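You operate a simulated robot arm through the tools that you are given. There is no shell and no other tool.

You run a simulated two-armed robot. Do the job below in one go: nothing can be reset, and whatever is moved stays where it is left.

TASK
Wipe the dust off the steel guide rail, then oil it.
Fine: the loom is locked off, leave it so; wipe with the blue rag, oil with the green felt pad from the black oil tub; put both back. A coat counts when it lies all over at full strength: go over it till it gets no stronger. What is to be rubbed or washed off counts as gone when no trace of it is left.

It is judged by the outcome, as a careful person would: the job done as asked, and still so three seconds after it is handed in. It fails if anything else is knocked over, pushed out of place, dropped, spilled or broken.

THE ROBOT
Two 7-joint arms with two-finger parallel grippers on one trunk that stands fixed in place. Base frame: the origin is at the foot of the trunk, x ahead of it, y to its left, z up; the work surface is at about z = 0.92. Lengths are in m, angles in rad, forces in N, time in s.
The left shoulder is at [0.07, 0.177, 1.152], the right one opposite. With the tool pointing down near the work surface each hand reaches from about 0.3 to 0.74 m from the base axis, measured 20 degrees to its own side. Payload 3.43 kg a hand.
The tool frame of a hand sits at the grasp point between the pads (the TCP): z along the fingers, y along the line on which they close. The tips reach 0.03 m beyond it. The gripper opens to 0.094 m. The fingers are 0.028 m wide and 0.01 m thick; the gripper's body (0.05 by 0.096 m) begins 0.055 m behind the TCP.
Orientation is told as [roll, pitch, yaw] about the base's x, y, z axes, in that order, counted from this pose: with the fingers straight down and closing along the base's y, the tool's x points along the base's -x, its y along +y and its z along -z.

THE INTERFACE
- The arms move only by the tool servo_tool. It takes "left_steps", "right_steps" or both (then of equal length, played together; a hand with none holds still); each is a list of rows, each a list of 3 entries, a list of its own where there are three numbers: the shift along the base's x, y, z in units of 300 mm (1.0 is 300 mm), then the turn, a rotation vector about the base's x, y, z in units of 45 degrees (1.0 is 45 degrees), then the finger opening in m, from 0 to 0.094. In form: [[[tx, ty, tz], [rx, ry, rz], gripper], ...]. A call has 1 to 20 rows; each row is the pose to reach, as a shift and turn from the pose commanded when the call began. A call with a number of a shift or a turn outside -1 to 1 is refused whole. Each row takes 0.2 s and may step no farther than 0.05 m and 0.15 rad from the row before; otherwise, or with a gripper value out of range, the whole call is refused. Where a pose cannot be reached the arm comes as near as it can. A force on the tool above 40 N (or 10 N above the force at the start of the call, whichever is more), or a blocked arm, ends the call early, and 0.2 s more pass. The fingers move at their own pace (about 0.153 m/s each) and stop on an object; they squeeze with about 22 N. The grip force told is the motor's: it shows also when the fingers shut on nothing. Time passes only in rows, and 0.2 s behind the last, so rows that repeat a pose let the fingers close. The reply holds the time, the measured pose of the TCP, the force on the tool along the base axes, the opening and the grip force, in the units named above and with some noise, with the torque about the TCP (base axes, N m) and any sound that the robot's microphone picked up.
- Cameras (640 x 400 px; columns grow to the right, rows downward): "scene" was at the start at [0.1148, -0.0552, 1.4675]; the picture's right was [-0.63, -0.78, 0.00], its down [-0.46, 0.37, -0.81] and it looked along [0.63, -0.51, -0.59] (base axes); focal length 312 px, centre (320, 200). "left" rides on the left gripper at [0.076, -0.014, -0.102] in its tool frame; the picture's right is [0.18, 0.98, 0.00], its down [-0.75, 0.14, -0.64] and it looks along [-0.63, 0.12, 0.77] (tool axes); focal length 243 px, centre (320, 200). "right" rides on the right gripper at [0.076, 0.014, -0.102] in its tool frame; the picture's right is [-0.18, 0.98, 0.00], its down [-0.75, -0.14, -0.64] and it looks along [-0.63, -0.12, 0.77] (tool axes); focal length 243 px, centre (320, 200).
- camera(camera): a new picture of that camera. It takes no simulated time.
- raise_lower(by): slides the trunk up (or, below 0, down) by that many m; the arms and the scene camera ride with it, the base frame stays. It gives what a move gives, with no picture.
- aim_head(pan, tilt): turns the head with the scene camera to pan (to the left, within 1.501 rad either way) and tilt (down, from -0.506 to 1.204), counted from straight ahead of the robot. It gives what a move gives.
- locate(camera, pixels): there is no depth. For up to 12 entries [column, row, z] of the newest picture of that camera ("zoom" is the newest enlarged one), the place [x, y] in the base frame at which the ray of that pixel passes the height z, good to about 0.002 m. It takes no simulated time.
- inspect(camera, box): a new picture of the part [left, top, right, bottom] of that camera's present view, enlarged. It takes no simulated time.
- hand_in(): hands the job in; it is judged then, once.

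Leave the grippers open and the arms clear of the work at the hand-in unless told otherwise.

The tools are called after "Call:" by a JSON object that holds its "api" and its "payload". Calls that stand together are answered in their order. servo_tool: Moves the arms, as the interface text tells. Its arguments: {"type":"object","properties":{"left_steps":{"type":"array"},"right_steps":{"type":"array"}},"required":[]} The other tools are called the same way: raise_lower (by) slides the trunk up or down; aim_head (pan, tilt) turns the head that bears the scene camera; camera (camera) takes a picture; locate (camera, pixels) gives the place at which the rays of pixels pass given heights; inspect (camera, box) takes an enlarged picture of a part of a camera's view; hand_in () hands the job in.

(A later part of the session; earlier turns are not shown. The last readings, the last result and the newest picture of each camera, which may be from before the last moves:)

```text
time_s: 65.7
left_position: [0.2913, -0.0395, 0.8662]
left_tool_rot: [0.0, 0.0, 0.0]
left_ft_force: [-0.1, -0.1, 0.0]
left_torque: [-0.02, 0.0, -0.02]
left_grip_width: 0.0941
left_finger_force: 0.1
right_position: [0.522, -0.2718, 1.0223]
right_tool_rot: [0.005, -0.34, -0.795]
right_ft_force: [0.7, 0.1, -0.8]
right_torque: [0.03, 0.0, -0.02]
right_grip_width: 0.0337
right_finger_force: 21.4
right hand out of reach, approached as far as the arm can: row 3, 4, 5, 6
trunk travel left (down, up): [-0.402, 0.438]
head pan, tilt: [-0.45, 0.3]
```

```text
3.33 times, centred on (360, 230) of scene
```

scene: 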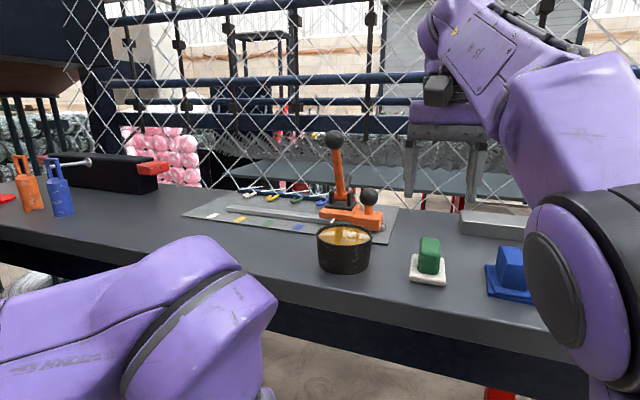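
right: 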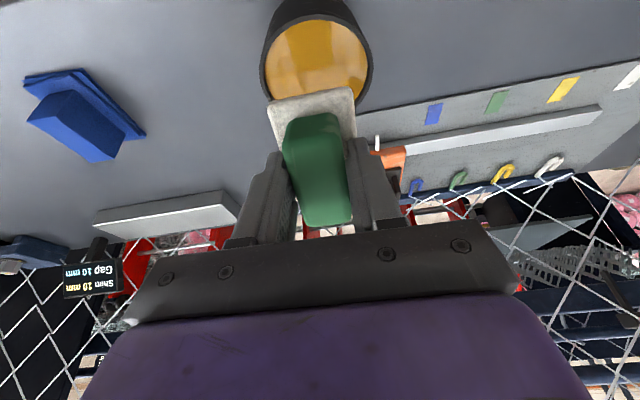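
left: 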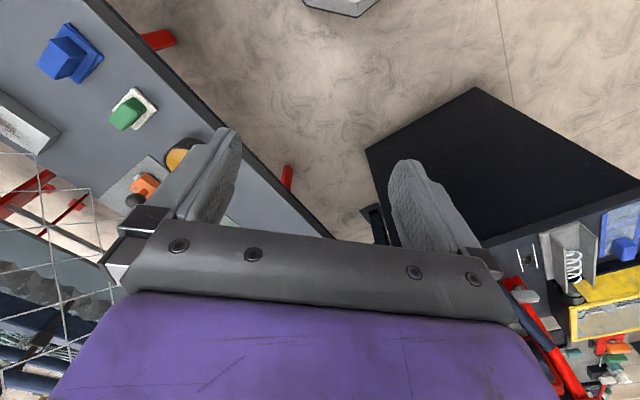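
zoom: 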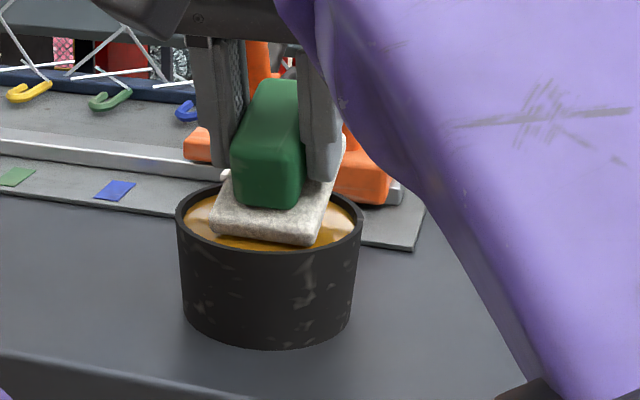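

The arm ran out of room with the hand leaning back, stopping at z=1.022 with the felt just above the oil. I'll raise the trunk by 0.28, which also suits the rail, and tilt the other way so the far end dips.

Call:
{"api": "raise_lower", "payload": {"by": 0.28}}

Call:
{"api": "servo_tool", "payload": {"right_steps": [[[0.005, -0.004, 0], [0.103, 0.107, 0], 0.02], [[0.01, -0.008, 0], [0.206, 0.213, 0], 0.02], [[0.015, -0.012, -0.05], [0.309, 0.32, 0], 0.02], [[0.02, -0.016, -0.15], [0.412, 0.427, 0], 0.02], [[0.025, -0.02, -0.25], [0.515, 0.534, 0], 0.02], [[0.032, -0.025, -0.35], [0.617, 0.64, 0], 0.02], [[0.032, -0.025, -0.48], [0.617, 0.64, 0], 0.02], [[0.032, -0.025, -0.61], [0.617, 0.64, 0], 0.02], [[0.032, -0.025, -0.74], [0.617, 0.64, 0], 0.02], [[0.032, -0.025, -0.74], [0.617, 0.64, 0], 0.02]]}}

Call:
{"api": "camera", "payload": {"camera": "right"}}

Call:
{"api": "camera", "payload": {"camera": "scene"}}

```text
time_s: 68.5
left_position: [0.2914, -0.0395, 1.1463]
left_tool_rot: [0.0, 0.0, 0.0]
left_ft_force: [-0.9, -0.8, 1.0]
left_torque: [0.01, 0.01, -0.02]
left_grip_width: 0.0941
left_finger_force: 0.1
right_position: [0.5215, -0.2727, 1.303]
right_tool_rot: [0.006, -0.34, -0.796]
right_ft_force: [-0.4, 0.4, -0.8]
right_torque: [-0.02, -0.01, 0.02]
right_grip_width: 0.034
right_finger_force: 22.3
trunk travel left (down, up): [-0.682, 0.158]
head pan, tilt: [-0.45, 0.3]
```

```text
time_s: 70.7
left_position: [0.2902, -0.0407, 1.1475]
left_tool_rot: [-0.001, -0.001, 0.0]
left_ft_force: [-0.3, 1.4, -1.1]
left_torque: [0.01, -0.04, 0.01]
left_grip_width: 0.0943
left_finger_force: 0.1
right_position: [0.5314, -0.2788, 1.0802]
right_tool_rot: [-0.013, 0.357, -0.794]
right_ft_force: [-0.8, -0.5, -1.0]
right_torque: [-0.02, -0.01, 0.01]
right_grip_width: 0.034
right_finger_force: 21.9
trunk travel left (down, up): [-0.682, 0.158]
head pan, tilt: [-0.45, 0.3]
```

```text
taken
```

right: 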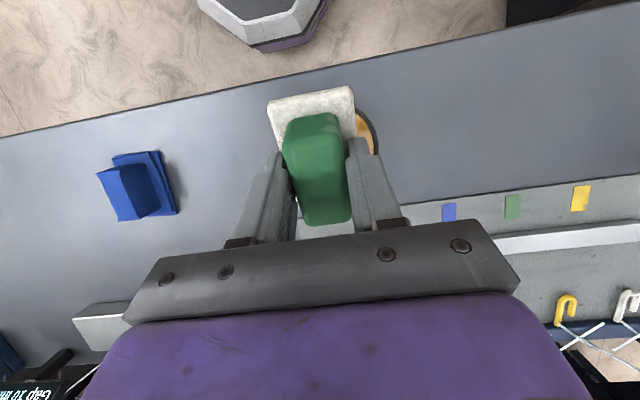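

```text
taken
```

scene: 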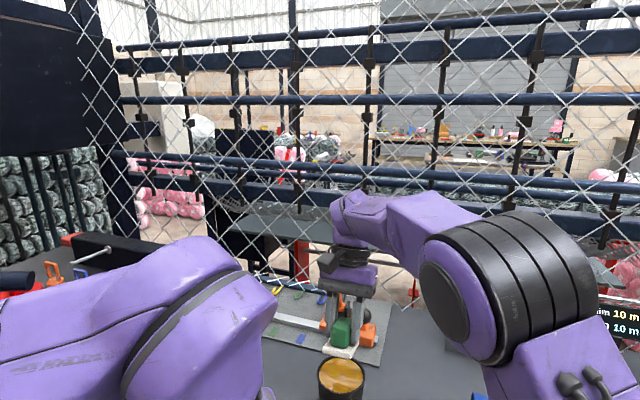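

The pad is now tilted with its far end down, at (0.531,-0.279,1.080). I'll aim the head at the tub and lower to z=1.03.

Call:
{"api": "aim_head", "payload": {"pan": -0.45, "tilt": 0.75}}

Call:
{"api": "servo_tool", "payload": {"right_steps": [[[0, 0, -0.06], [0, 0, 0], 0.02], [[0, 0, -0.12], [0, 0, 0], 0.02], [[0, 0, -0.165], [0, 0, 0], 0.02], [[0, 0, -0.165], [0, 0, 0], 0.02]]}}

Call:
{"api": "camera", "payload": {"camera": "scene"}}

Call:
{"api": "inspect", "payload": {"camera": "right", "box": [220, 60, 420, 260]}}

```text
time_s: 71.6
left_position: [0.2913, -0.0409, 1.1444]
left_tool_rot: [0.001, 0.0, 0.001]
left_ft_force: [0.1, -1.2, -0.5]
left_torque: [0.01, -0.01, 0.04]
left_grip_width: 0.0938
left_finger_force: 0.0
right_position: [0.5307, -0.2787, 1.0813]
right_tool_rot: [-0.014, 0.357, -0.792]
right_ft_force: [-1.1, -0.3, -0.4]
right_torque: [0.01, 0.03, 0.03]
right_grip_width: 0.0339
right_finger_force: 22.2
trunk travel left (down, up): [-0.682, 0.158]
head pan, tilt: [-0.45, 0.75]
```

```text
time_s: 72.6
left_position: [0.2898, -0.0382, 1.1463]
left_tool_rot: [0.002, 0.0, 0.001]
left_ft_force: [-0.7, 1.0, 0.4]
left_torque: [-0.03, -0.01, 0.03]
left_grip_width: 0.0938
left_finger_force: 0.0
right_position: [0.54, -0.2957, 1.0512]
right_tool_rot: [-0.017, 0.362, -0.791]
right_ft_force: [-0.6, -0.7, -1.1]
right_torque: [-0.02, 0.0, -0.03]
right_grip_width: 0.0336
right_finger_force: 22.5
right hand out of reach, approached as far as the arm can: row 1, 2, 3, 4
trunk travel left (down, up): [-0.682, 0.158]
head pan, tilt: [-0.45, 0.75]
```

```text
taken
```

scene: 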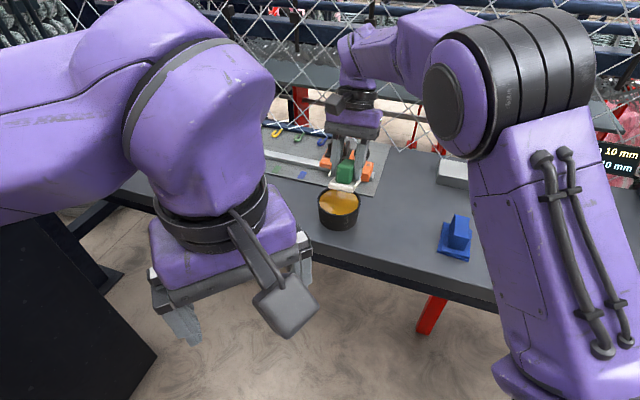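

```text
2.00 times, centred on (320, 160) of right
```

zoom: 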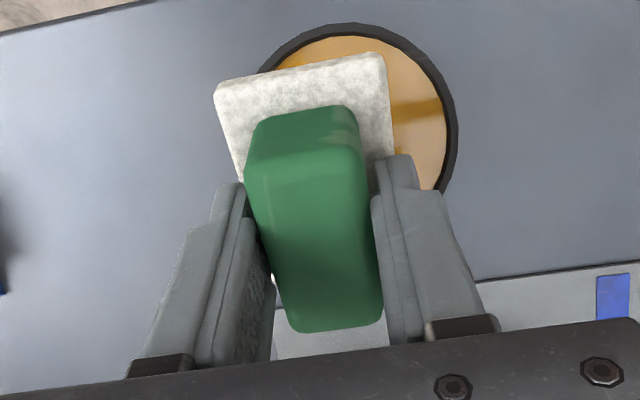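

The hand slid outward to (0.540,-0.296), because leaning outward hits a wrist limit instead. The felt is still dry and touches nothing. I'll lift, change to a gentler 12° back tilt over the tub's centre, and use a middle trunk height.

Call:
{"api": "servo_tool", "payload": {"right_steps": [[[0, 0, 0.12], [0, 0, 0], 0.02], [[0, 0, 0.24], [-0.08, -0.085, 0], 0.02], [[-0.01, 0.015, 0.36], [-0.17, -0.18, 0], 0.02], [[-0.02, 0.03, 0.48], [-0.26, -0.275, 0], 0.02], [[-0.03, 0.045, 0.6], [-0.34, -0.36, 0], 0.02], [[-0.04, 0.06, 0.697], [-0.42, -0.444, 0], 0.02], [[-0.046, 0.072, 0.697], [-0.5, -0.529, 0], 0.02], [[-0.046, 0.072, 0.697], [-0.5, -0.529, 0], 0.02]]}}

Call:
{"api": "raise_lower", "payload": {"by": -0.18}}

Call:
{"api": "camera", "payload": {"camera": "right"}}

Call:
{"api": "camera", "payload": {"camera": "scene"}}

```text
time_s: 74.4
left_position: [0.2899, -0.0397, 1.1451]
left_tool_rot: [0.0, 0.0, -0.001]
left_ft_force: [0.8, 0.4, -0.3]
left_torque: [-0.02, -0.01, -0.04]
left_grip_width: 0.094
left_finger_force: 0.1
right_position: [0.5281, -0.2746, 1.2628]
right_tool_rot: [0.002, -0.211, -0.788]
right_ft_force: [-1.6, 0.2, -1.2]
right_torque: [-0.02, 0.0, 0.02]
right_grip_width: 0.0338
right_finger_force: 22.0
trunk travel left (down, up): [-0.682, 0.158]
head pan, tilt: [-0.45, 0.75]
```

```text
time_s: 76.4
left_position: [0.2899, -0.0401, 0.9655]
left_tool_rot: [0.0, -0.002, -0.001]
left_ft_force: [0.8, -0.1, 0.2]
left_torque: [0.03, 0.02, 0.0]
left_grip_width: 0.0939
left_finger_force: 0.1
right_position: [0.5276, -0.2758, 1.0814]
right_tool_rot: [0.002, -0.212, -0.79]
right_ft_force: [-0.5, -0.5, -0.4]
right_torque: [-0.03, 0.0, -0.01]
right_grip_width: 0.034
right_finger_force: 22.3
trunk travel left (down, up): [-0.502, 0.338]
head pan, tilt: [-0.45, 0.75]
```

```text
taken
```

right: 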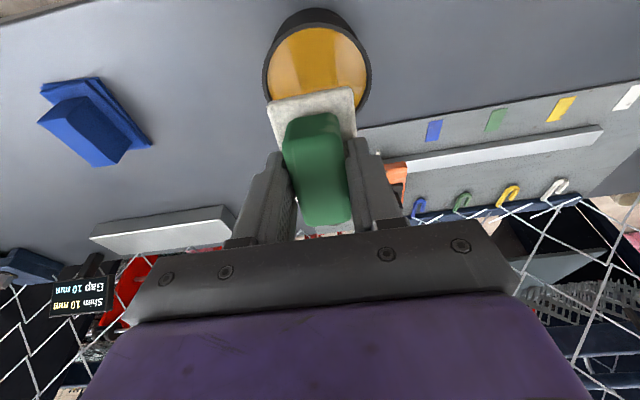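

```text
taken
```

scene: 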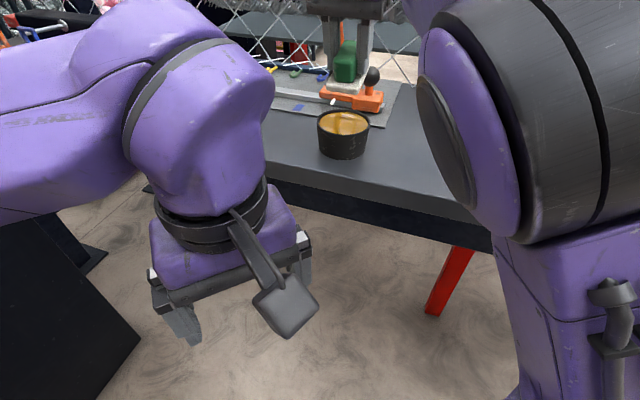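

Tilt is −12° over the tub at (0.5275,-0.2755,1.081). Lowering to z=1.025 and checking.

Call:
{"api": "servo_tool", "payload": {"right_steps": [[[-0.003, 0.004, -0.06], [0, 0, 0], 0.02], [[-0.003, 0.004, -0.12], [0, 0, 0], 0.02], [[-0.003, 0.004, -0.188], [0, 0, 0], 0.02], [[-0.003, 0.004, -0.188], [0, 0, 0], 0.02]]}}

Call:
{"api": "inspect", "payload": {"camera": "scene", "box": [280, 50, 420, 170]}}

Call:
{"api": "inspect", "payload": {"camera": "right", "box": [220, 0, 420, 125]}}

Call:
{"api": "locate", "payload": {"camera": "zoom", "pixels": [[153, 335, 0.975], [425, 285, 0.975]]}}

```text
time_s: 77.4
left_position: [0.291, -0.0398, 0.967]
left_tool_rot: [0.001, -0.001, 0.002]
left_ft_force: [1.3, -0.1, 0.1]
left_torque: [-0.03, -0.02, -0.02]
left_grip_width: 0.0941
left_finger_force: 0.0
right_position: [0.5287, -0.2903, 1.073]
right_tool_rot: [-0.003, -0.208, -0.788]
right_ft_force: [-0.1, 0.6, -0.9]
right_torque: [0.01, 0.03, 0.01]
right_grip_width: 0.0338
right_finger_force: 22.0
right hand out of reach, approached as far as the arm can: row 1, 2, 3, 4
trunk travel left (down, up): [-0.502, 0.338]
head pan, tilt: [-0.45, 0.75]
```

```text
3.33 times, centred on (350, 110) of scene
```

zoom: 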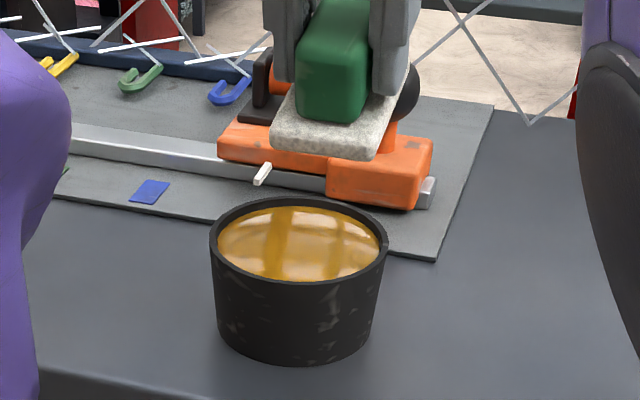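

```text
3.20 times, centred on (320, 62) of right
```

zoom: 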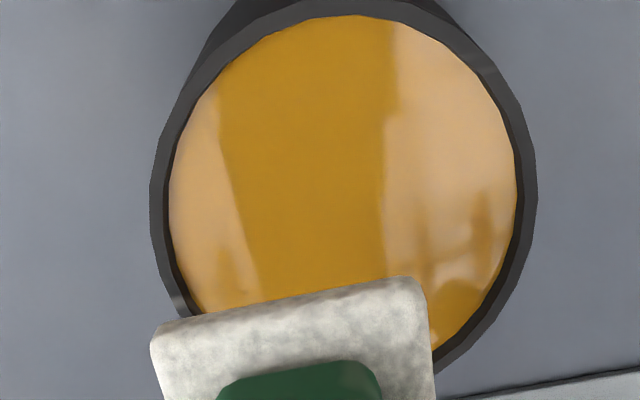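

```text
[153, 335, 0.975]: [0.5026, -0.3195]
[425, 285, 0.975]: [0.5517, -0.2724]
```

The limit seems to depend on the hand's turn: at yaw −45° this spot is cramped. The tub is round, so the pad can be dipped at yaw 0 instead. I'll raise the trunk back to about its first height and level the hand; then turn it to yaw 0 up high.

Call:
{"api": "raise_lower", "payload": {"by": 0.23}}

Call:
{"api": "servo_tool", "payload": {"right_steps": [[[0, 0.01, 0], [0.094, 0.094, 0], 0.02], [[-0.002, 0.03, 0], [0.188, 0.187, 0], 0.02], [[-0.004, 0.05, 0], [0.188, 0.187, 0], 0.02], [[-0.004, 0.05, 0], [0.188, 0.187, 0], 0.02]]}}

Call:
{"api": "servo_tool", "payload": {"right_steps": [[[0, 0, 0], [0, 0, 0.165], 0.02], [[0, 0, 0], [0, 0, 0.33], 0.02], [[0, 0, 0], [0, 0, 0.495], 0.02], [[0, 0, 0], [0, 0, 0.66], 0.02], [[0, 0, 0], [0, 0, 0.825], 0.02], [[0, 0, 0], [0, 0, 0.99], 0.02], [[0, 0, 0], [0, 0, 0.99], 0.02]]}}

Call:
{"api": "camera", "payload": {"camera": "scene"}}

```text
time_s: 79.8
left_position: [0.2905, -0.0407, 1.1964]
left_tool_rot: [0.001, -0.003, 0.0]
left_ft_force: [-0.2, 0.5, -0.6]
left_torque: [-0.02, -0.01, 0.0]
left_grip_width: 0.0941
left_finger_force: 0.0
right_position: [0.5306, -0.2913, 1.3018]
right_tool_rot: [-0.002, -0.206, -0.784]
right_ft_force: [-0.2, 0.2, -1.3]
right_torque: [0.01, 0.01, -0.01]
right_grip_width: 0.034
right_finger_force: 22.1
trunk travel left (down, up): [-0.732, 0.108]
head pan, tilt: [-0.45, 0.75]
```

```text
time_s: 80.8
left_position: [0.291, -0.0399, 1.1951]
left_tool_rot: [0.0, 0.0, 0.0]
left_ft_force: [-0.4, -0.8, -0.2]
left_torque: [-0.03, 0.0, 0.03]
left_grip_width: 0.0938
left_finger_force: 0.0
right_position: [0.5286, -0.275, 1.302]
right_tool_rot: [-0.003, 0.002, -0.785]
right_ft_force: [-0.5, 0.0, -0.5]
right_torque: [0.0, -0.01, -0.04]
right_grip_width: 0.034
right_finger_force: 22.5
trunk travel left (down, up): [-0.732, 0.108]
head pan, tilt: [-0.45, 0.75]
```

```text
time_s: 82.4
left_position: [0.2909, -0.0396, 1.1952]
left_tool_rot: [0.001, -0.001, 0.001]
left_ft_force: [0.7, -0.4, -0.8]
left_torque: [0.01, 0.04, -0.03]
left_grip_width: 0.0941
left_finger_force: 0.0
right_position: [0.5281, -0.2771, 1.302]
right_tool_rot: [-0.003, 0.003, -0.008]
right_ft_force: [0.1, -0.8, -0.9]
right_torque: [-0.01, 0.01, 0.02]
right_grip_width: 0.0339
right_finger_force: 21.5
trunk travel left (down, up): [-0.732, 0.108]
head pan, tilt: [-0.45, 0.75]
```

```text
taken
```

scene: 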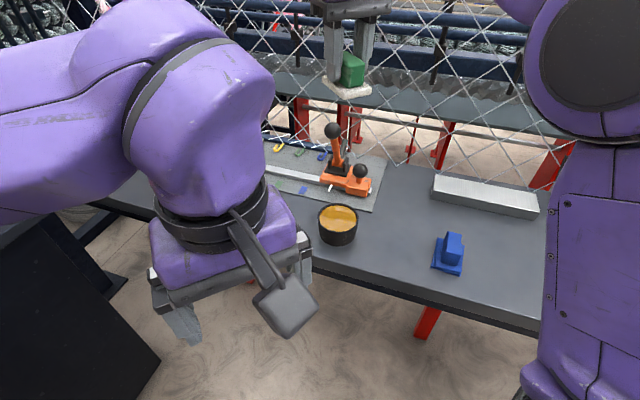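

All reached. Now descending level to z=1.08 at yaw 0 above the tub.

Call:
{"api": "servo_tool", "payload": {"right_steps": [[[-0.004, 0.006, -0.13], [0, 0, 0], 0.02], [[-0.004, 0.006, -0.26], [0, 0, 0], 0.02], [[-0.004, 0.006, -0.39], [0, 0, 0], 0.02], [[-0.004, 0.006, -0.52], [0, 0, 0], 0.02], [[-0.004, 0.006, -0.64], [0, 0, 0], 0.02], [[-0.004, 0.006, -0.74], [0, 0, 0], 0.02], [[-0.004, 0.006, -0.74], [0, 0, 0], 0.02]]}}

Call:
{"api": "camera", "payload": {"camera": "right"}}

Call:
{"api": "camera", "payload": {"camera": "scene"}}

```text
time_s: 84.0
left_position: [0.2899, -0.0397, 1.1952]
left_tool_rot: [0.0, 0.001, 0.0]
left_ft_force: [1.1, -0.1, -0.6]
left_torque: [0.06, 0.01, 0.01]
left_grip_width: 0.0941
left_finger_force: 0.0
right_position: [0.5271, -0.2754, 1.0787]
right_tool_rot: [-0.002, 0.0, -0.01]
right_ft_force: [-0.3, 0.7, -0.2]
right_torque: [0.02, 0.0, 0.03]
right_grip_width: 0.0338
right_finger_force: 21.6
trunk travel left (down, up): [-0.732, 0.108]
head pan, tilt: [-0.45, 0.75]
```

```text
taken
```

right: 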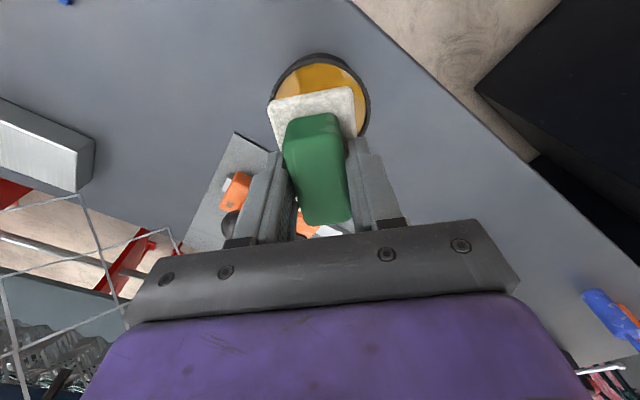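

```text
taken
```

scene: 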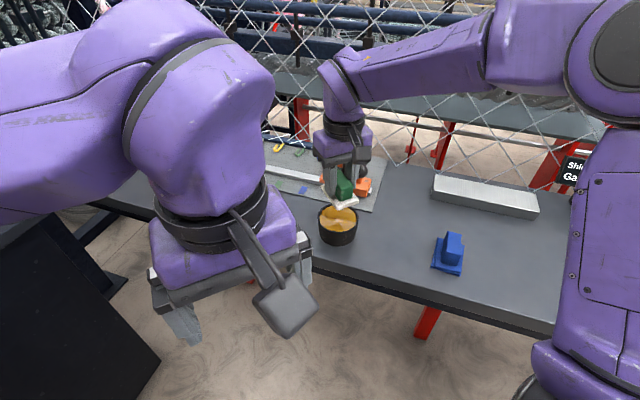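

At yaw 0 the spot is well within reach. I'll tilt 15° so the near end dips, set it over the tub and lower to z=1.03.

Call:
{"api": "servo_tool", "payload": {"right_steps": [[[-0.005, 0.001, 0], [0, -0.15, 0], 0.02], [[-0.015, 0.002, 0], [0, -0.3, 0], 0.02], [[-0.015, 0.002, -0.05], [0, -0.333, 0], 0.02], [[-0.015, 0.002, -0.11], [0, -0.333, 0], 0.02], [[-0.015, 0.002, -0.163], [0, -0.333, 0], 0.02], [[-0.015, 0.002, -0.163], [0, -0.333, 0], 0.02]]}}

Call:
{"api": "inspect", "payload": {"camera": "scene", "box": [280, 150, 400, 250]}}

Call:
{"api": "inspect", "payload": {"camera": "right", "box": [220, 0, 420, 125]}}

Call:
{"api": "locate", "payload": {"camera": "zoom", "pixels": [[153, 340, 0.977], [425, 285, 0.977]]}}

```text
time_s: 85.4
left_position: [0.2921, -0.0388, 1.1954]
left_tool_rot: [0.002, 0.0, -0.002]
left_ft_force: [-0.1, 0.0, -0.5]
left_torque: [0.01, -0.03, 0.0]
left_grip_width: 0.0939
left_finger_force: 0.0
right_position: [0.5225, -0.2743, 1.0307]
right_tool_rot: [-0.002, -0.26, -0.01]
right_ft_force: [0.6, -0.1, -2.0]
right_torque: [-0.02, 0.01, 0.03]
right_grip_width: 0.0341
right_finger_force: 21.5
trunk travel left (down, up): [-0.732, 0.108]
head pan, tilt: [-0.45, 0.75]
```

```text
4.00 times, centred on (340, 200) of scene
```

zoom: 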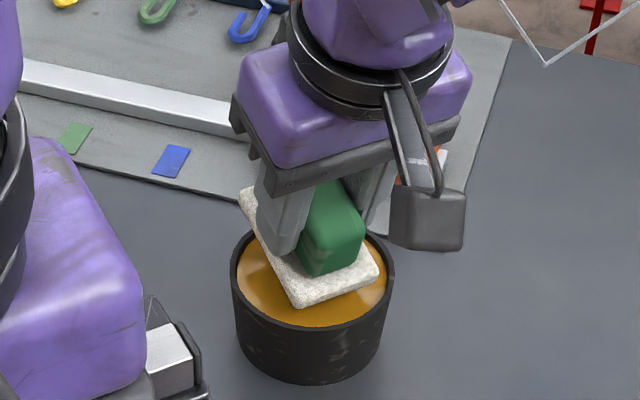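

```text
3.20 times, centred on (320, 62) of right
```

zoom: 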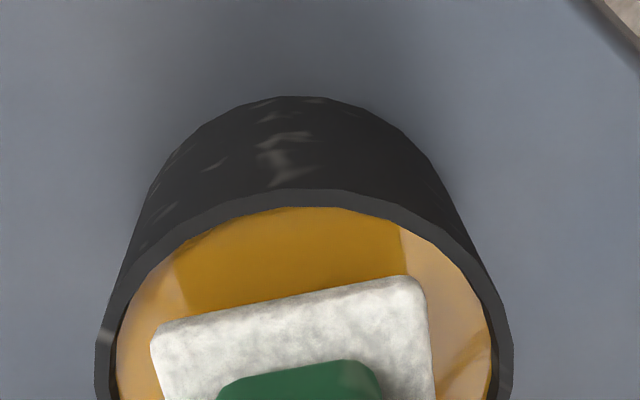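

```text
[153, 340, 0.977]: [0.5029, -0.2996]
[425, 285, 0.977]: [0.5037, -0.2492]
```

The low end is well inside the opening, corners clear. I'll dip slowly to z≈1.010, watching the force.

Call:
{"api": "servo_tool", "payload": {"right_steps": [[[0, 0, -0.025], [0, 0, 0], 0.02], [[0, 0, -0.04], [0, 0, 0], 0.02], [[0, 0, -0.055], [0, 0, 0], 0.02], [[0, 0, -0.068], [0, 0, 0], 0.02], [[0, 0, -0.068], [0, 0, 0], 0.02], [[0, 0, -0.068], [0, 0, 0], 0.02]]}}

Call:
{"api": "inspect", "payload": {"camera": "scene", "box": [280, 150, 400, 250]}}

Call:
{"api": "inspect", "payload": {"camera": "right", "box": [220, 0, 420, 125]}}

```text
time_s: 86.8
left_position: [0.2883, -0.0382, 1.1969]
left_tool_rot: [-0.002, -0.003, 0.0]
left_ft_force: [-0.8, 0.1, 0.1]
left_torque: [-0.02, -0.04, -0.01]
left_grip_width: 0.0939
left_finger_force: 0.2
right_position: [0.5229, -0.2717, 1.0142]
right_tool_rot: [-0.003, -0.269, -0.008]
right_ft_force: [10.0, -5.7, 38.2]
right_torque: [-0.17, 0.49, 0.14]
right_grip_width: 0.0345
right_finger_force: 21.7
trunk travel left (down, up): [-0.732, 0.108]
head pan, tilt: [-0.45, 0.75]
```

```text
4.00 times, centred on (340, 200) of scene
```

zoom: 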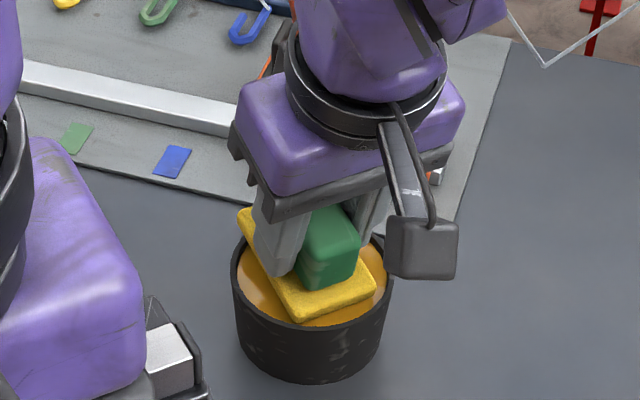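

```text
3.20 times, centred on (320, 62) of right
```

zoom: 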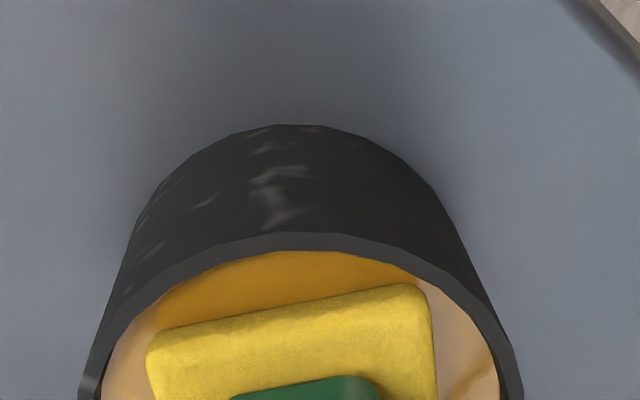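

The whole felt has turned yellow, so it has taken up oil. The 38 N shows it is pressing on something solid, so I lift straight up at once.

Call:
{"api": "servo_tool", "payload": {"right_steps": [[[0, 0, 0.02], [0, 0, 0], 0.02], [[0, 0, 0.06], [0, 0, 0], 0.02], [[0, 0, 0.14], [0, 0, 0], 0.02], [[0, 0, 0.24], [0, 0, 0], 0.02], [[0, 0, 0.24], [0, 0, 0], 0.02], [[0, 0, 0.24], [0, 0, 0], 0.02], [[0, 0, 0.24], [0, 0, 0], 0.02], [[0, 0, 0.24], [0, 0, 0], 0.02]]}}

Call:
{"api": "inspect", "payload": {"camera": "scene", "box": [280, 150, 400, 250]}}

Call:
{"api": "camera", "payload": {"camera": "right"}}

```text
time_s: 88.6
left_position: [0.2912, -0.0398, 1.1963]
left_tool_rot: [0.002, -0.001, -0.002]
left_ft_force: [0.0, 0.4, 1.0]
left_torque: [-0.02, -0.01, 0.02]
left_grip_width: 0.094
left_finger_force: 0.1
right_position: [0.523, -0.2733, 1.0832]
right_tool_rot: [-0.001, -0.26, -0.009]
right_ft_force: [-0.1, 0.3, -0.8]
right_torque: [-0.01, 0.02, 0.02]
right_grip_width: 0.0344
right_finger_force: 21.6
trunk travel left (down, up): [-0.732, 0.108]
head pan, tilt: [-0.45, 0.75]
```

```text
4.00 times, centred on (340, 200) of scene
```

zoom: 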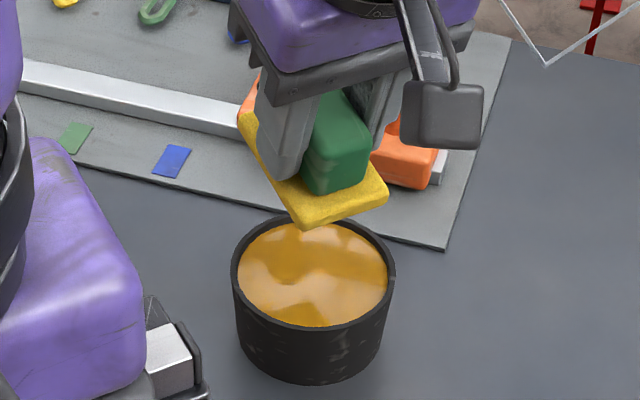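

```text
taken
```

right: 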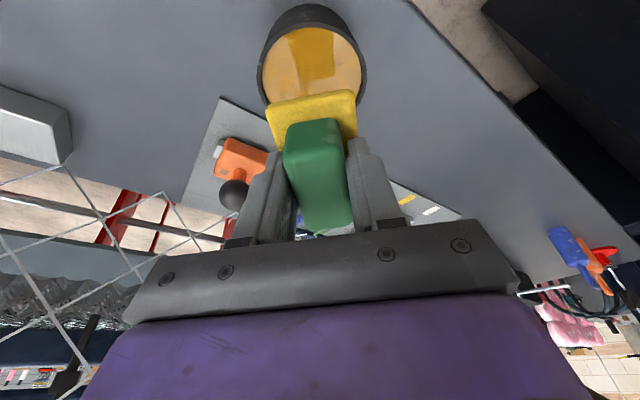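

The oil stays in the tub and nothing moved, but the felt seems to have pitched slightly in the grip. I'll rise to z≈1.2, level the hand, then turn back to yaw −44° on the way to the rail.

Call:
{"api": "servo_tool", "payload": {"right_steps": [[[0, 0, 0.12], [0, 0, 0], 0.02], [[0, 0, 0.24], [0, 0.11, 0], 0.02], [[0, 0, 0.36], [0, 0.22, 0], 0.02], [[0, -0.05, 0.42], [0, 0.333, 0], 0.02], [[0, -0.15, 0.42], [0, 0.333, 0], 0.02], [[0, -0.28, 0.42], [0, 0.333, 0], 0.02], [[0, -0.42, 0.42], [0, 0.333, 0], 0.02], [[0, -0.56, 0.42], [0, 0.333, 0], 0.02], [[0, -0.56, 0.42], [0, 0.333, 0], 0.02]]}}

Call:
{"api": "camera", "payload": {"camera": "scene"}}

Call:
{"api": "camera", "payload": {"camera": "right"}}

```text
time_s: 90.6
left_position: [0.2901, -0.039, 1.1947]
left_tool_rot: [-0.002, 0.001, 0.0]
left_ft_force: [-0.3, 0.6, -0.4]
left_torque: [-0.02, -0.02, 0.01]
left_grip_width: 0.0943
left_finger_force: 0.2
right_position: [0.5229, -0.4436, 1.2087]
right_tool_rot: [-0.003, 0.002, -0.008]
right_ft_force: [0.1, -0.2, -0.5]
right_torque: [-0.04, 0.02, 0.03]
right_grip_width: 0.0338
right_finger_force: 22.0
trunk travel left (down, up): [-0.732, 0.108]
head pan, tilt: [-0.45, 0.75]
```

```text
taken
```

scene: 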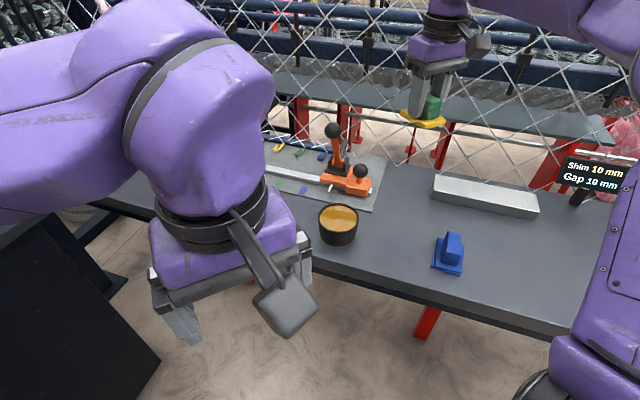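

```text
taken
```

right: 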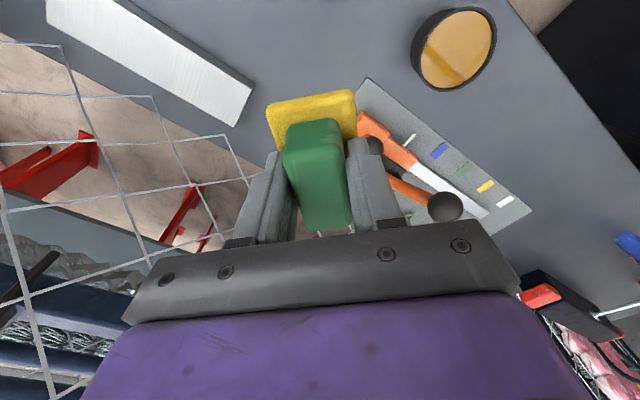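

The hand is level at (0.523,-0.444,1.209). I lower the trunk 0.025 to the height that worked for wiping, then turn to yaw −44°.

Call:
{"api": "raise_lower", "payload": {"by": -0.025}}

Call:
{"api": "servo_tool", "payload": {"right_steps": [[[0, -0.05, 0], [0, 0, -0.16], 0.02], [[0, -0.1, 0], [0, 0, -0.32], 0.02], [[0, -0.15, 0], [0, 0, -0.48], 0.02], [[0, -0.2, 0], [0, 0, -0.64], 0.02], [[0, -0.25, 0], [0, 0, -0.8], 0.02], [[0.005, -0.33, 0], [0, 0, -0.966], 0.02], [[0.01, -0.4, -0.08], [0, 0, -0.966], 0.02], [[0.015, -0.461, -0.2], [0, 0, -0.966], 0.02], [[0.015, -0.461, -0.33], [0, 0, -0.966], 0.02], [[0.015, -0.461, -0.4], [0, 0, -0.966], 0.02], [[0.015, -0.461, -0.4], [0, 0, -0.966], 0.02]]}}

Call:
{"api": "aim_head", "payload": {"pan": -0.8, "tilt": 0.4}}

Call:
{"api": "camera", "payload": {"camera": "right"}}

Call:
{"api": "inspect", "payload": {"camera": "scene", "box": [300, 210, 460, 330]}}

```text
time_s: 91.3
left_position: [0.2901, -0.0399, 1.1712]
left_tool_rot: [0.001, 0.0, -0.001]
left_ft_force: [0.1, 1.0, -0.4]
left_torque: [0.01, 0.01, -0.01]
left_grip_width: 0.0938
left_finger_force: 0.0
right_position: [0.5226, -0.4432, 1.183]
right_tool_rot: [-0.003, 0.001, -0.007]
right_ft_force: [-0.7, 0.1, 0.4]
right_torque: [0.02, 0.01, 0.01]
right_grip_width: 0.0338
right_finger_force: 22.3
trunk travel left (down, up): [-0.707, 0.133]
head pan, tilt: [-0.45, 0.75]
```

```text
time_s: 93.7
left_position: [0.2911, -0.0396, 1.169]
left_tool_rot: [0.0, 0.0, 0.0]
left_ft_force: [1.0, 0.5, 0.2]
left_torque: [-0.02, 0.01, 0.0]
left_grip_width: 0.094
left_finger_force: 0.0
right_position: [0.527, -0.5817, 1.0619]
right_tool_rot: [-0.001, 0.001, -0.765]
right_ft_force: [-0.2, 0.3, -0.9]
right_torque: [0.01, 0.01, 0.0]
right_grip_width: 0.0339
right_finger_force: 22.5
trunk travel left (down, up): [-0.707, 0.133]
head pan, tilt: [-0.45, 0.75]
```

```text
time_s: 94.5
left_position: [0.2906, -0.0389, 1.1703]
left_tool_rot: [0.0, -0.001, -0.001]
left_ft_force: [0.0, -0.3, 0.3]
left_torque: [0.02, 0.0, 0.01]
left_grip_width: 0.094
left_finger_force: 0.1
right_position: [0.5274, -0.5823, 1.0638]
right_tool_rot: [-0.002, 0.001, -0.768]
right_ft_force: [-0.6, 0.6, -0.5]
right_torque: [-0.01, -0.01, 0.06]
right_grip_width: 0.0341
right_finger_force: 22.0
trunk travel left (down, up): [-0.707, 0.133]
head pan, tilt: [-0.799, 0.4]
```

```text
taken
```

right: 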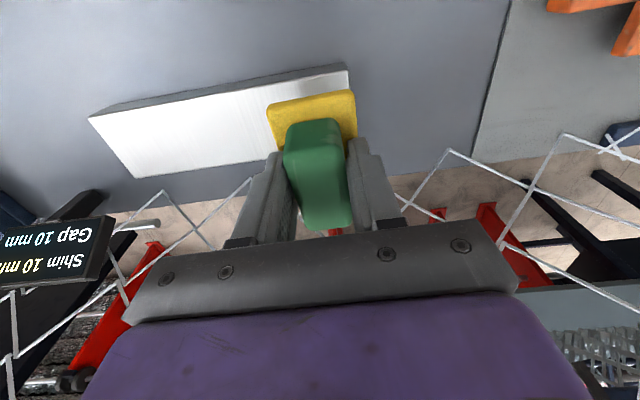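

```text
3.33 times, centred on (380, 270) of scene
```

zoom: 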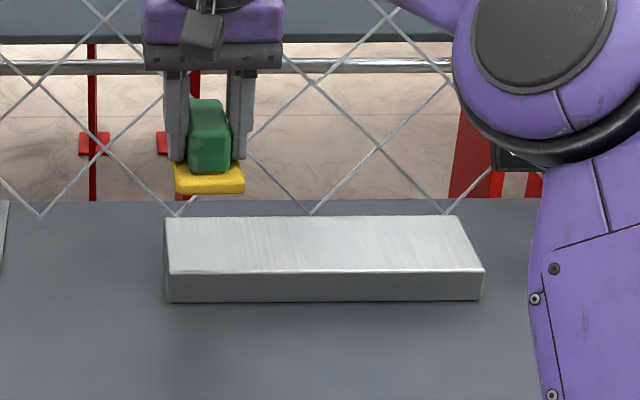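

The felt looks level, just pushed about 4 mm up in the grip by that press, so contact should come at z≈0.992. I lower to z=0.997.

Call:
{"api": "servo_tool", "payload": {"right_steps": [[[0, 0, -0.08], [0, 0, 0], 0.02], [[0, 0, -0.16], [0, 0, 0], 0.02], [[0, 0, -0.2], [0, 0, 0], 0.02], [[0, 0, -0.216], [0, 0, 0], 0.02], [[0, 0, -0.216], [0, 0, 0], 0.02]]}}

Call:
{"api": "inspect", "payload": {"camera": "scene", "box": [310, 240, 430, 315]}}

Call:
{"api": "inspect", "payload": {"camera": "right", "box": [200, 50, 400, 175]}}

```text
time_s: 95.8
left_position: [0.2907, -0.0397, 1.171]
left_tool_rot: [-0.001, 0.0, 0.0]
left_ft_force: [-0.2, -0.6, 0.3]
left_torque: [0.01, 0.0, 0.01]
left_grip_width: 0.094
left_finger_force: 0.1
right_position: [0.5275, -0.5825, 0.9977]
right_tool_rot: [-0.001, 0.002, -0.765]
right_ft_force: [-0.1, 0.1, -0.1]
right_torque: [0.01, 0.02, 0.03]
right_grip_width: 0.0338
right_finger_force: 21.8
trunk travel left (down, up): [-0.707, 0.133]
head pan, tilt: [-0.799, 0.4]
```

```text
5.33 times, centred on (370, 278) of scene
```

zoom: 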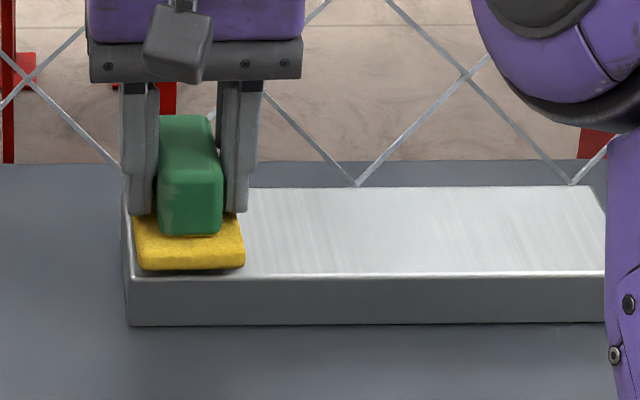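

```text
3.20 times, centred on (300, 112) of right
```

zoom: 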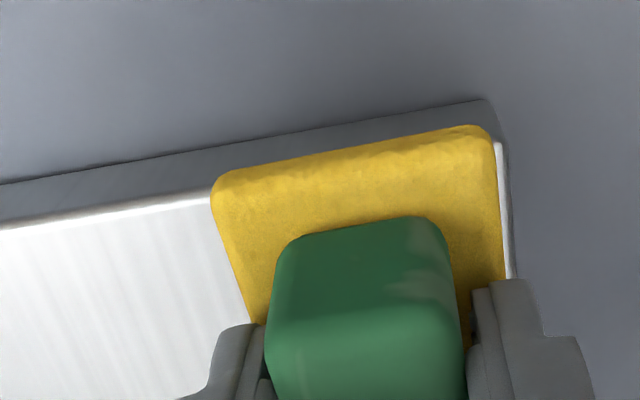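

It is aligned, with about 2 mm to spare at the end. I'll shift 2 mm toward the end and ease down to contact.

Call:
{"api": "servo_tool", "payload": {"right_steps": [[[0.004, 0.004, -0.007], [0, 0, 0], 0.02], [[0.004, 0.004, -0.012], [0, 0, 0], 0.02], [[0.004, 0.004, -0.016], [0, 0, 0], 0.02], [[0.004, 0.004, -0.016], [0, 0, 0], 0.02]]}}

```text
time_s: 96.8
left_position: [0.2901, -0.0386, 1.1716]
left_tool_rot: [-0.001, -0.003, -0.001]
left_ft_force: [0.1, -1.4, -0.1]
left_torque: [0.02, -0.01, 0.01]
left_grip_width: 0.0938
left_finger_force: 0.1
right_position: [0.5278, -0.5803, 0.9946]
right_tool_rot: [-0.002, -0.001, -0.765]
right_ft_force: [1.8, -4.4, 11.1]
right_torque: [-0.48, -0.47, -0.05]
right_grip_width: 0.0339
right_finger_force: 22.3
trunk travel left (down, up): [-0.707, 0.133]
head pan, tilt: [-0.799, 0.4]
```

Contact at 11 N, but the torque of about 0.67 N·m says the far edge touches first, so the felt is slightly nose-up at the near edge. I'll look closely.

Call:
{"api": "inspect", "payload": {"camera": "scene", "box": [325, 255, 375, 300]}}

Call:
{"api": "inspect", "payload": {"camera": "right", "box": [230, 60, 400, 166]}}

```text
8.89 times, centred on (350, 278) of scene
```

zoom: 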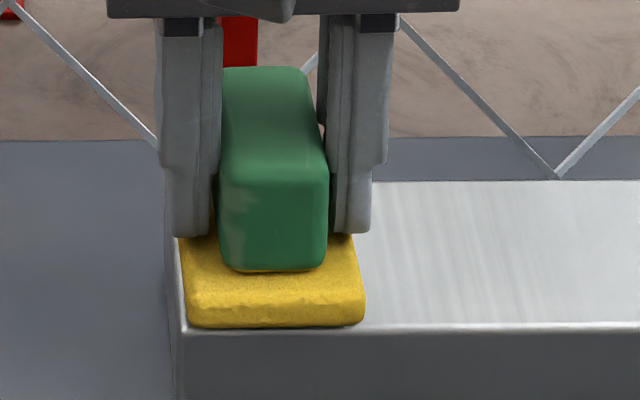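

```text
3.76 times, centred on (315, 113) of right
```

zoom: 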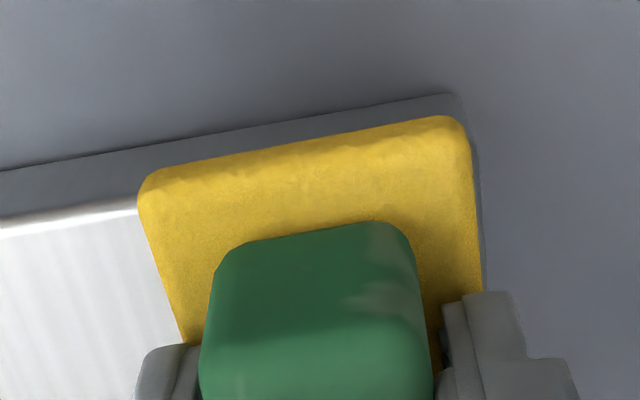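

It looks nearly flat. A small −3° correction about the rail's axis should even out the pressure.

Call:
{"api": "servo_tool", "payload": {"right_steps": [[[0, 0, 0], [-0.02, -0.021, 0], 0.02], [[0, 0, 0], [-0.046, -0.048, 0], 0.02], [[0, 0, 0], [-0.046, -0.048, 0], 0.02]]}}

```text
time_s: 97.5
left_position: [0.2912, -0.0402, 1.171]
left_tool_rot: [0.0, 0.0, -0.001]
left_ft_force: [0.2, 0.9, 0.0]
left_torque: [-0.01, -0.04, 0.0]
left_grip_width: 0.0938
left_finger_force: 0.1
right_position: [0.528, -0.5799, 0.9929]
right_tool_rot: [-0.003, -0.051, -0.766]
right_ft_force: [0.4, 0.3, -1.4]
right_torque: [0.0, -0.01, -0.02]
right_grip_width: 0.0339
right_finger_force: 21.8
trunk travel left (down, up): [-0.707, 0.133]
head pan, tilt: [-0.799, 0.4]
```

Contact is released now. Lowering again by millimetres.

Call:
{"api": "servo_tool", "payload": {"right_steps": [[[0, 0, -0.004], [0, 0, 0], 0.02], [[0, 0, -0.007], [0, 0, 0], 0.02], [[0, 0, -0.007], [0, 0, 0], 0.02]]}}

```text
time_s: 98.3
left_position: [0.2896, -0.0398, 1.1708]
left_tool_rot: [0.002, 0.0, 0.0]
left_ft_force: [-0.2, -0.6, 0.1]
left_torque: [-0.02, 0.02, 0.04]
left_grip_width: 0.0939
left_finger_force: 0.0
right_position: [0.5276, -0.5792, 0.9928]
right_tool_rot: [-0.001, -0.054, -0.766]
right_ft_force: [1.4, -1.7, 7.2]
right_torque: [-0.24, -0.32, -0.03]
right_grip_width: 0.0338
right_finger_force: 22.1
trunk travel left (down, up): [-0.707, 0.133]
head pan, tilt: [-0.799, 0.4]
```

It is still touching at the far edge, so another −3° and a millimetre down.

Call:
{"api": "servo_tool", "payload": {"right_steps": [[[0, 0, 0], [-0.023, -0.024, 0], 0.02], [[0, 0, -0.002], [-0.046, -0.048, 0], 0.02], [[0, 0, -0.004], [-0.046, -0.048, 0], 0.02], [[0, 0, -0.006], [-0.046, -0.048, 0], 0.02], [[0, 0, -0.006], [-0.046, -0.048, 0], 0.02]]}}

```text
time_s: 99.5
left_position: [0.2895, -0.0366, 1.1727]
left_tool_rot: [-0.003, -0.002, 0.001]
left_ft_force: [-0.1, -0.7, -0.2]
left_torque: [0.0, 0.0, -0.02]
left_grip_width: 0.0941
left_finger_force: 0.0
right_position: [0.526, -0.5792, 0.9946]
right_tool_rot: [-0.001, -0.11, -0.767]
right_ft_force: [0.1, -0.8, 21.9]
right_torque: [0.4, 0.41, -0.01]
right_grip_width: 0.0341
right_finger_force: 22.0
trunk travel left (down, up): [-0.707, 0.133]
head pan, tilt: [-0.799, 0.4]
```

Now it bears on the near side, so level lies in between. I'll turn back 1.3° and ease up a millimetre.

Call:
{"api": "servo_tool", "payload": {"right_steps": [[[0, 0, 0.002], [0.01, 0.01, 0], 0.02], [[0, 0, 0.003], [0.02, 0.021, 0], 0.02], [[0, 0, 0.003], [0.02, 0.021, 0], 0.02]]}}

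```text
time_s: 100.3
left_position: [0.2885, -0.038, 1.1695]
left_tool_rot: [-0.004, -0.001, 0.0]
left_ft_force: [-0.4, -0.3, 0.2]
left_torque: [-0.01, -0.01, 0.0]
left_grip_width: 0.0941
left_finger_force: 0.1
right_position: [0.5272, -0.5791, 0.993]
right_tool_rot: [-0.003, -0.085, -0.767]
right_ft_force: [2.9, -3.0, 20.7]
right_torque: [0.3, 0.24, -0.02]
right_grip_width: 0.0339
right_finger_force: 21.7
trunk travel left (down, up): [-0.707, 0.133]
head pan, tilt: [-0.799, 0.4]
```

Pressure is shared better, but 20 N is more than needed. I'll ease up 1 mm, turn another 0.7°, then stroke to the right end.

Call:
{"api": "servo_tool", "payload": {"right_steps": [[[0, 0, 0.003], [0.011, 0.011, 0], 0.02], [[0, 0, 0.004], [0.011, 0.011, 0], 0.02], [[-0.042, -0.044, 0.004], [0.011, 0.011, 0], 0.02], [[-0.085, -0.088, 0.004], [0.011, 0.011, 0], 0.02], [[-0.127, -0.132, 0.004], [0.011, 0.011, 0], 0.02]]}}

Call:
{"api": "inspect", "payload": {"camera": "scene", "box": [310, 240, 430, 315]}}

Call:
{"api": "camera", "payload": {"camera": "right"}}

```text
time_s: 101.5
left_position: [0.2907, -0.0387, 1.1709]
left_tool_rot: [-0.001, -0.001, -0.001]
left_ft_force: [0.1, -0.1, 0.1]
left_torque: [-0.02, -0.02, -0.01]
left_grip_width: 0.0941
left_finger_force: 0.0
right_position: [0.4892, -0.6194, 0.9923]
right_tool_rot: [-0.004, -0.069, -0.767]
right_ft_force: [3.5, 4.8, 7.3]
right_torque: [0.42, -0.04, -0.17]
right_grip_width: 0.034
right_finger_force: 22.3
trunk travel left (down, up): [-0.707, 0.133]
head pan, tilt: [-0.799, 0.4]
```

```text
5.33 times, centred on (370, 278) of scene
```

zoom: 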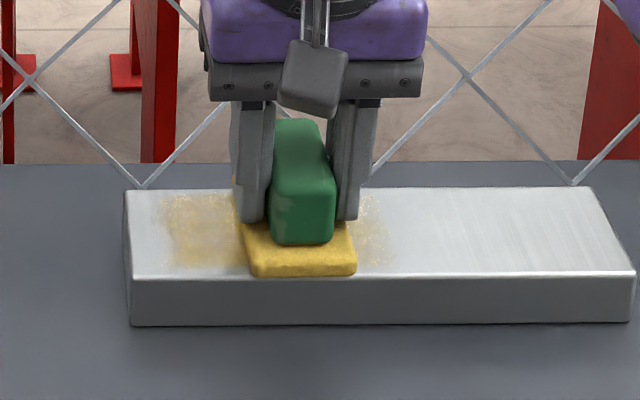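

```text
taken
```

right: 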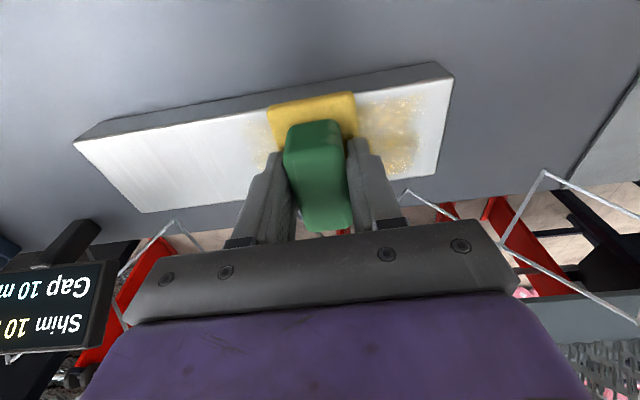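

Oil is going on, strongest in the middle of the pad's track and patchy toward the edges. I'll continue to the right end first.

Call:
{"api": "servo_tool", "payload": {"right_steps": [[[-0.042, -0.045, 0], [0, 0, 0], 0.02], [[-0.085, -0.09, 0], [0, 0, 0], 0.02], [[-0.128, -0.135, 0], [0, 0, 0], 0.02], [[-0.17, -0.18, 0], [0, 0, 0], 0.02], [[-0.213, -0.225, 0], [0, 0, 0], 0.02], [[-0.255, -0.27, 0], [0, 0, 0], 0.02], [[-0.298, -0.316, 0], [0, 0, 0], 0.02], [[-0.325, -0.344, 0], [0, 0, 0], 0.02], [[-0.325, -0.344, 0], [0, 0, 0], 0.02]]}}

Call:
{"api": "inspect", "payload": {"camera": "scene", "box": [310, 240, 450, 315]}}

Call:
{"api": "camera", "payload": {"camera": "right"}}

```text
time_s: 103.5
left_position: [0.2905, -0.038, 1.1707]
left_tool_rot: [-0.002, 0.001, 0.001]
left_ft_force: [0.4, -0.3, 0.0]
left_torque: [0.0, 0.05, -0.02]
left_grip_width: 0.0938
left_finger_force: 0.0
right_position: [0.3927, -0.7237, 0.9927]
right_tool_rot: [-0.004, -0.071, -0.767]
right_ft_force: [2.2, 2.6, 4.7]
right_torque: [0.27, -0.02, -0.11]
right_grip_width: 0.0341
right_finger_force: 21.4
trunk travel left (down, up): [-0.707, 0.133]
head pan, tilt: [-0.799, 0.4]
```

```text
4.57 times, centred on (380, 278) of scene
```

zoom: 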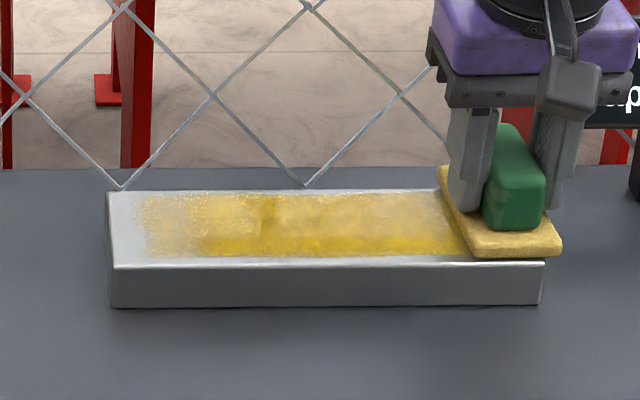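

```text
taken
```

right: 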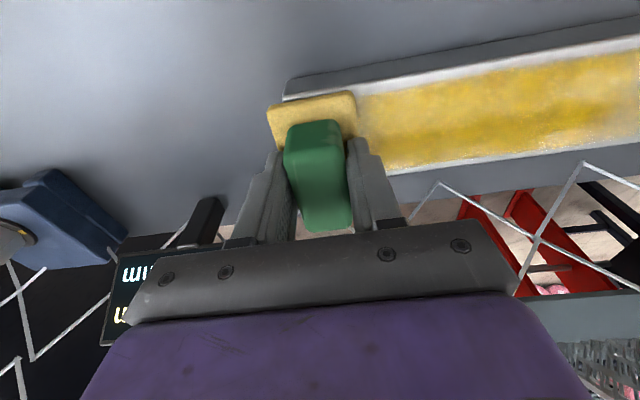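

The stroke covered the middle band; about 8 mm at the front edge, the back edge and the left end are still bare. I go back to the left end with the pad shifted 12 mm toward the robot to catch the front edge.

Call:
{"api": "servo_tool", "payload": {"right_steps": [[[-0.015, 0.014, 0], [0, 0, 0], 0.02], [[-0.029, 0.028, 0], [0, 0, 0], 0.02], [[0.015, 0.074, 0], [0, 0, 0], 0.02], [[0.059, 0.12, 0], [0, 0, 0], 0.02], [[0.103, 0.166, 0], [0, 0, 0], 0.02], [[0.147, 0.211, 0], [0, 0, 0], 0.02], [[0.191, 0.257, 0], [0, 0, 0], 0.02], [[0.235, 0.303, 0], [0, 0, 0], 0.02], [[0.28, 0.349, 0], [0, 0, 0], 0.02], [[0.324, 0.394, 0], [0, 0, 0], 0.02], [[0.368, 0.44, 0], [0, 0, 0], 0.02], [[0.412, 0.486, 0], [0, 0, 0], 0.02], [[0.457, 0.532, 0], [0, 0, 0], 0.02], [[0.457, 0.532, 0], [0, 0, 0], 0.02]]}}

Call:
{"api": "inspect", "payload": {"camera": "scene", "box": [310, 240, 450, 315]}}

Call:
{"api": "camera", "payload": {"camera": "right"}}

```text
time_s: 106.5
left_position: [0.29, -0.0397, 1.1706]
left_tool_rot: [0.001, -0.002, 0.0]
left_ft_force: [0.5, -0.1, 0.1]
left_torque: [0.02, 0.0, 0.0]
left_grip_width: 0.0939
left_finger_force: 0.2
right_position: [0.5303, -0.5632, 0.9925]
right_tool_rot: [0.001, -0.068, -0.767]
right_ft_force: [-2.1, -1.2, 4.3]
right_torque: [0.07, 0.12, 0.04]
right_grip_width: 0.034
right_finger_force: 22.5
trunk travel left (down, up): [-0.707, 0.133]
head pan, tilt: [-0.799, 0.4]
```

```text
4.57 times, centred on (380, 278) of scene
```

zoom: 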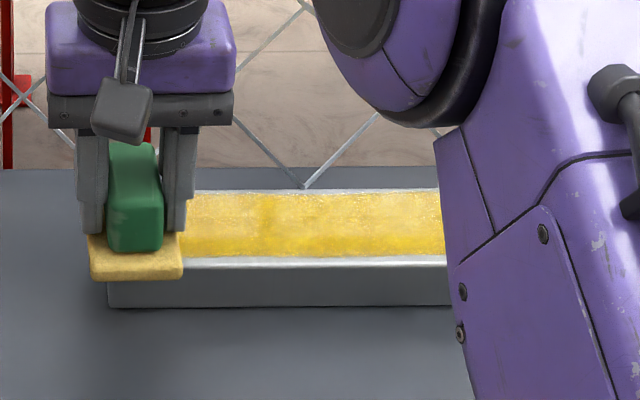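

```text
taken
```

right: 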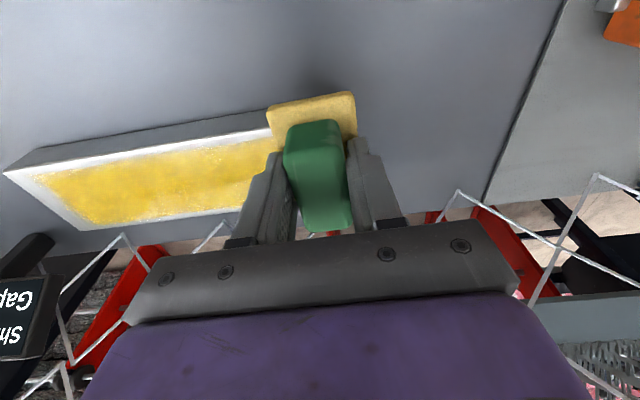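

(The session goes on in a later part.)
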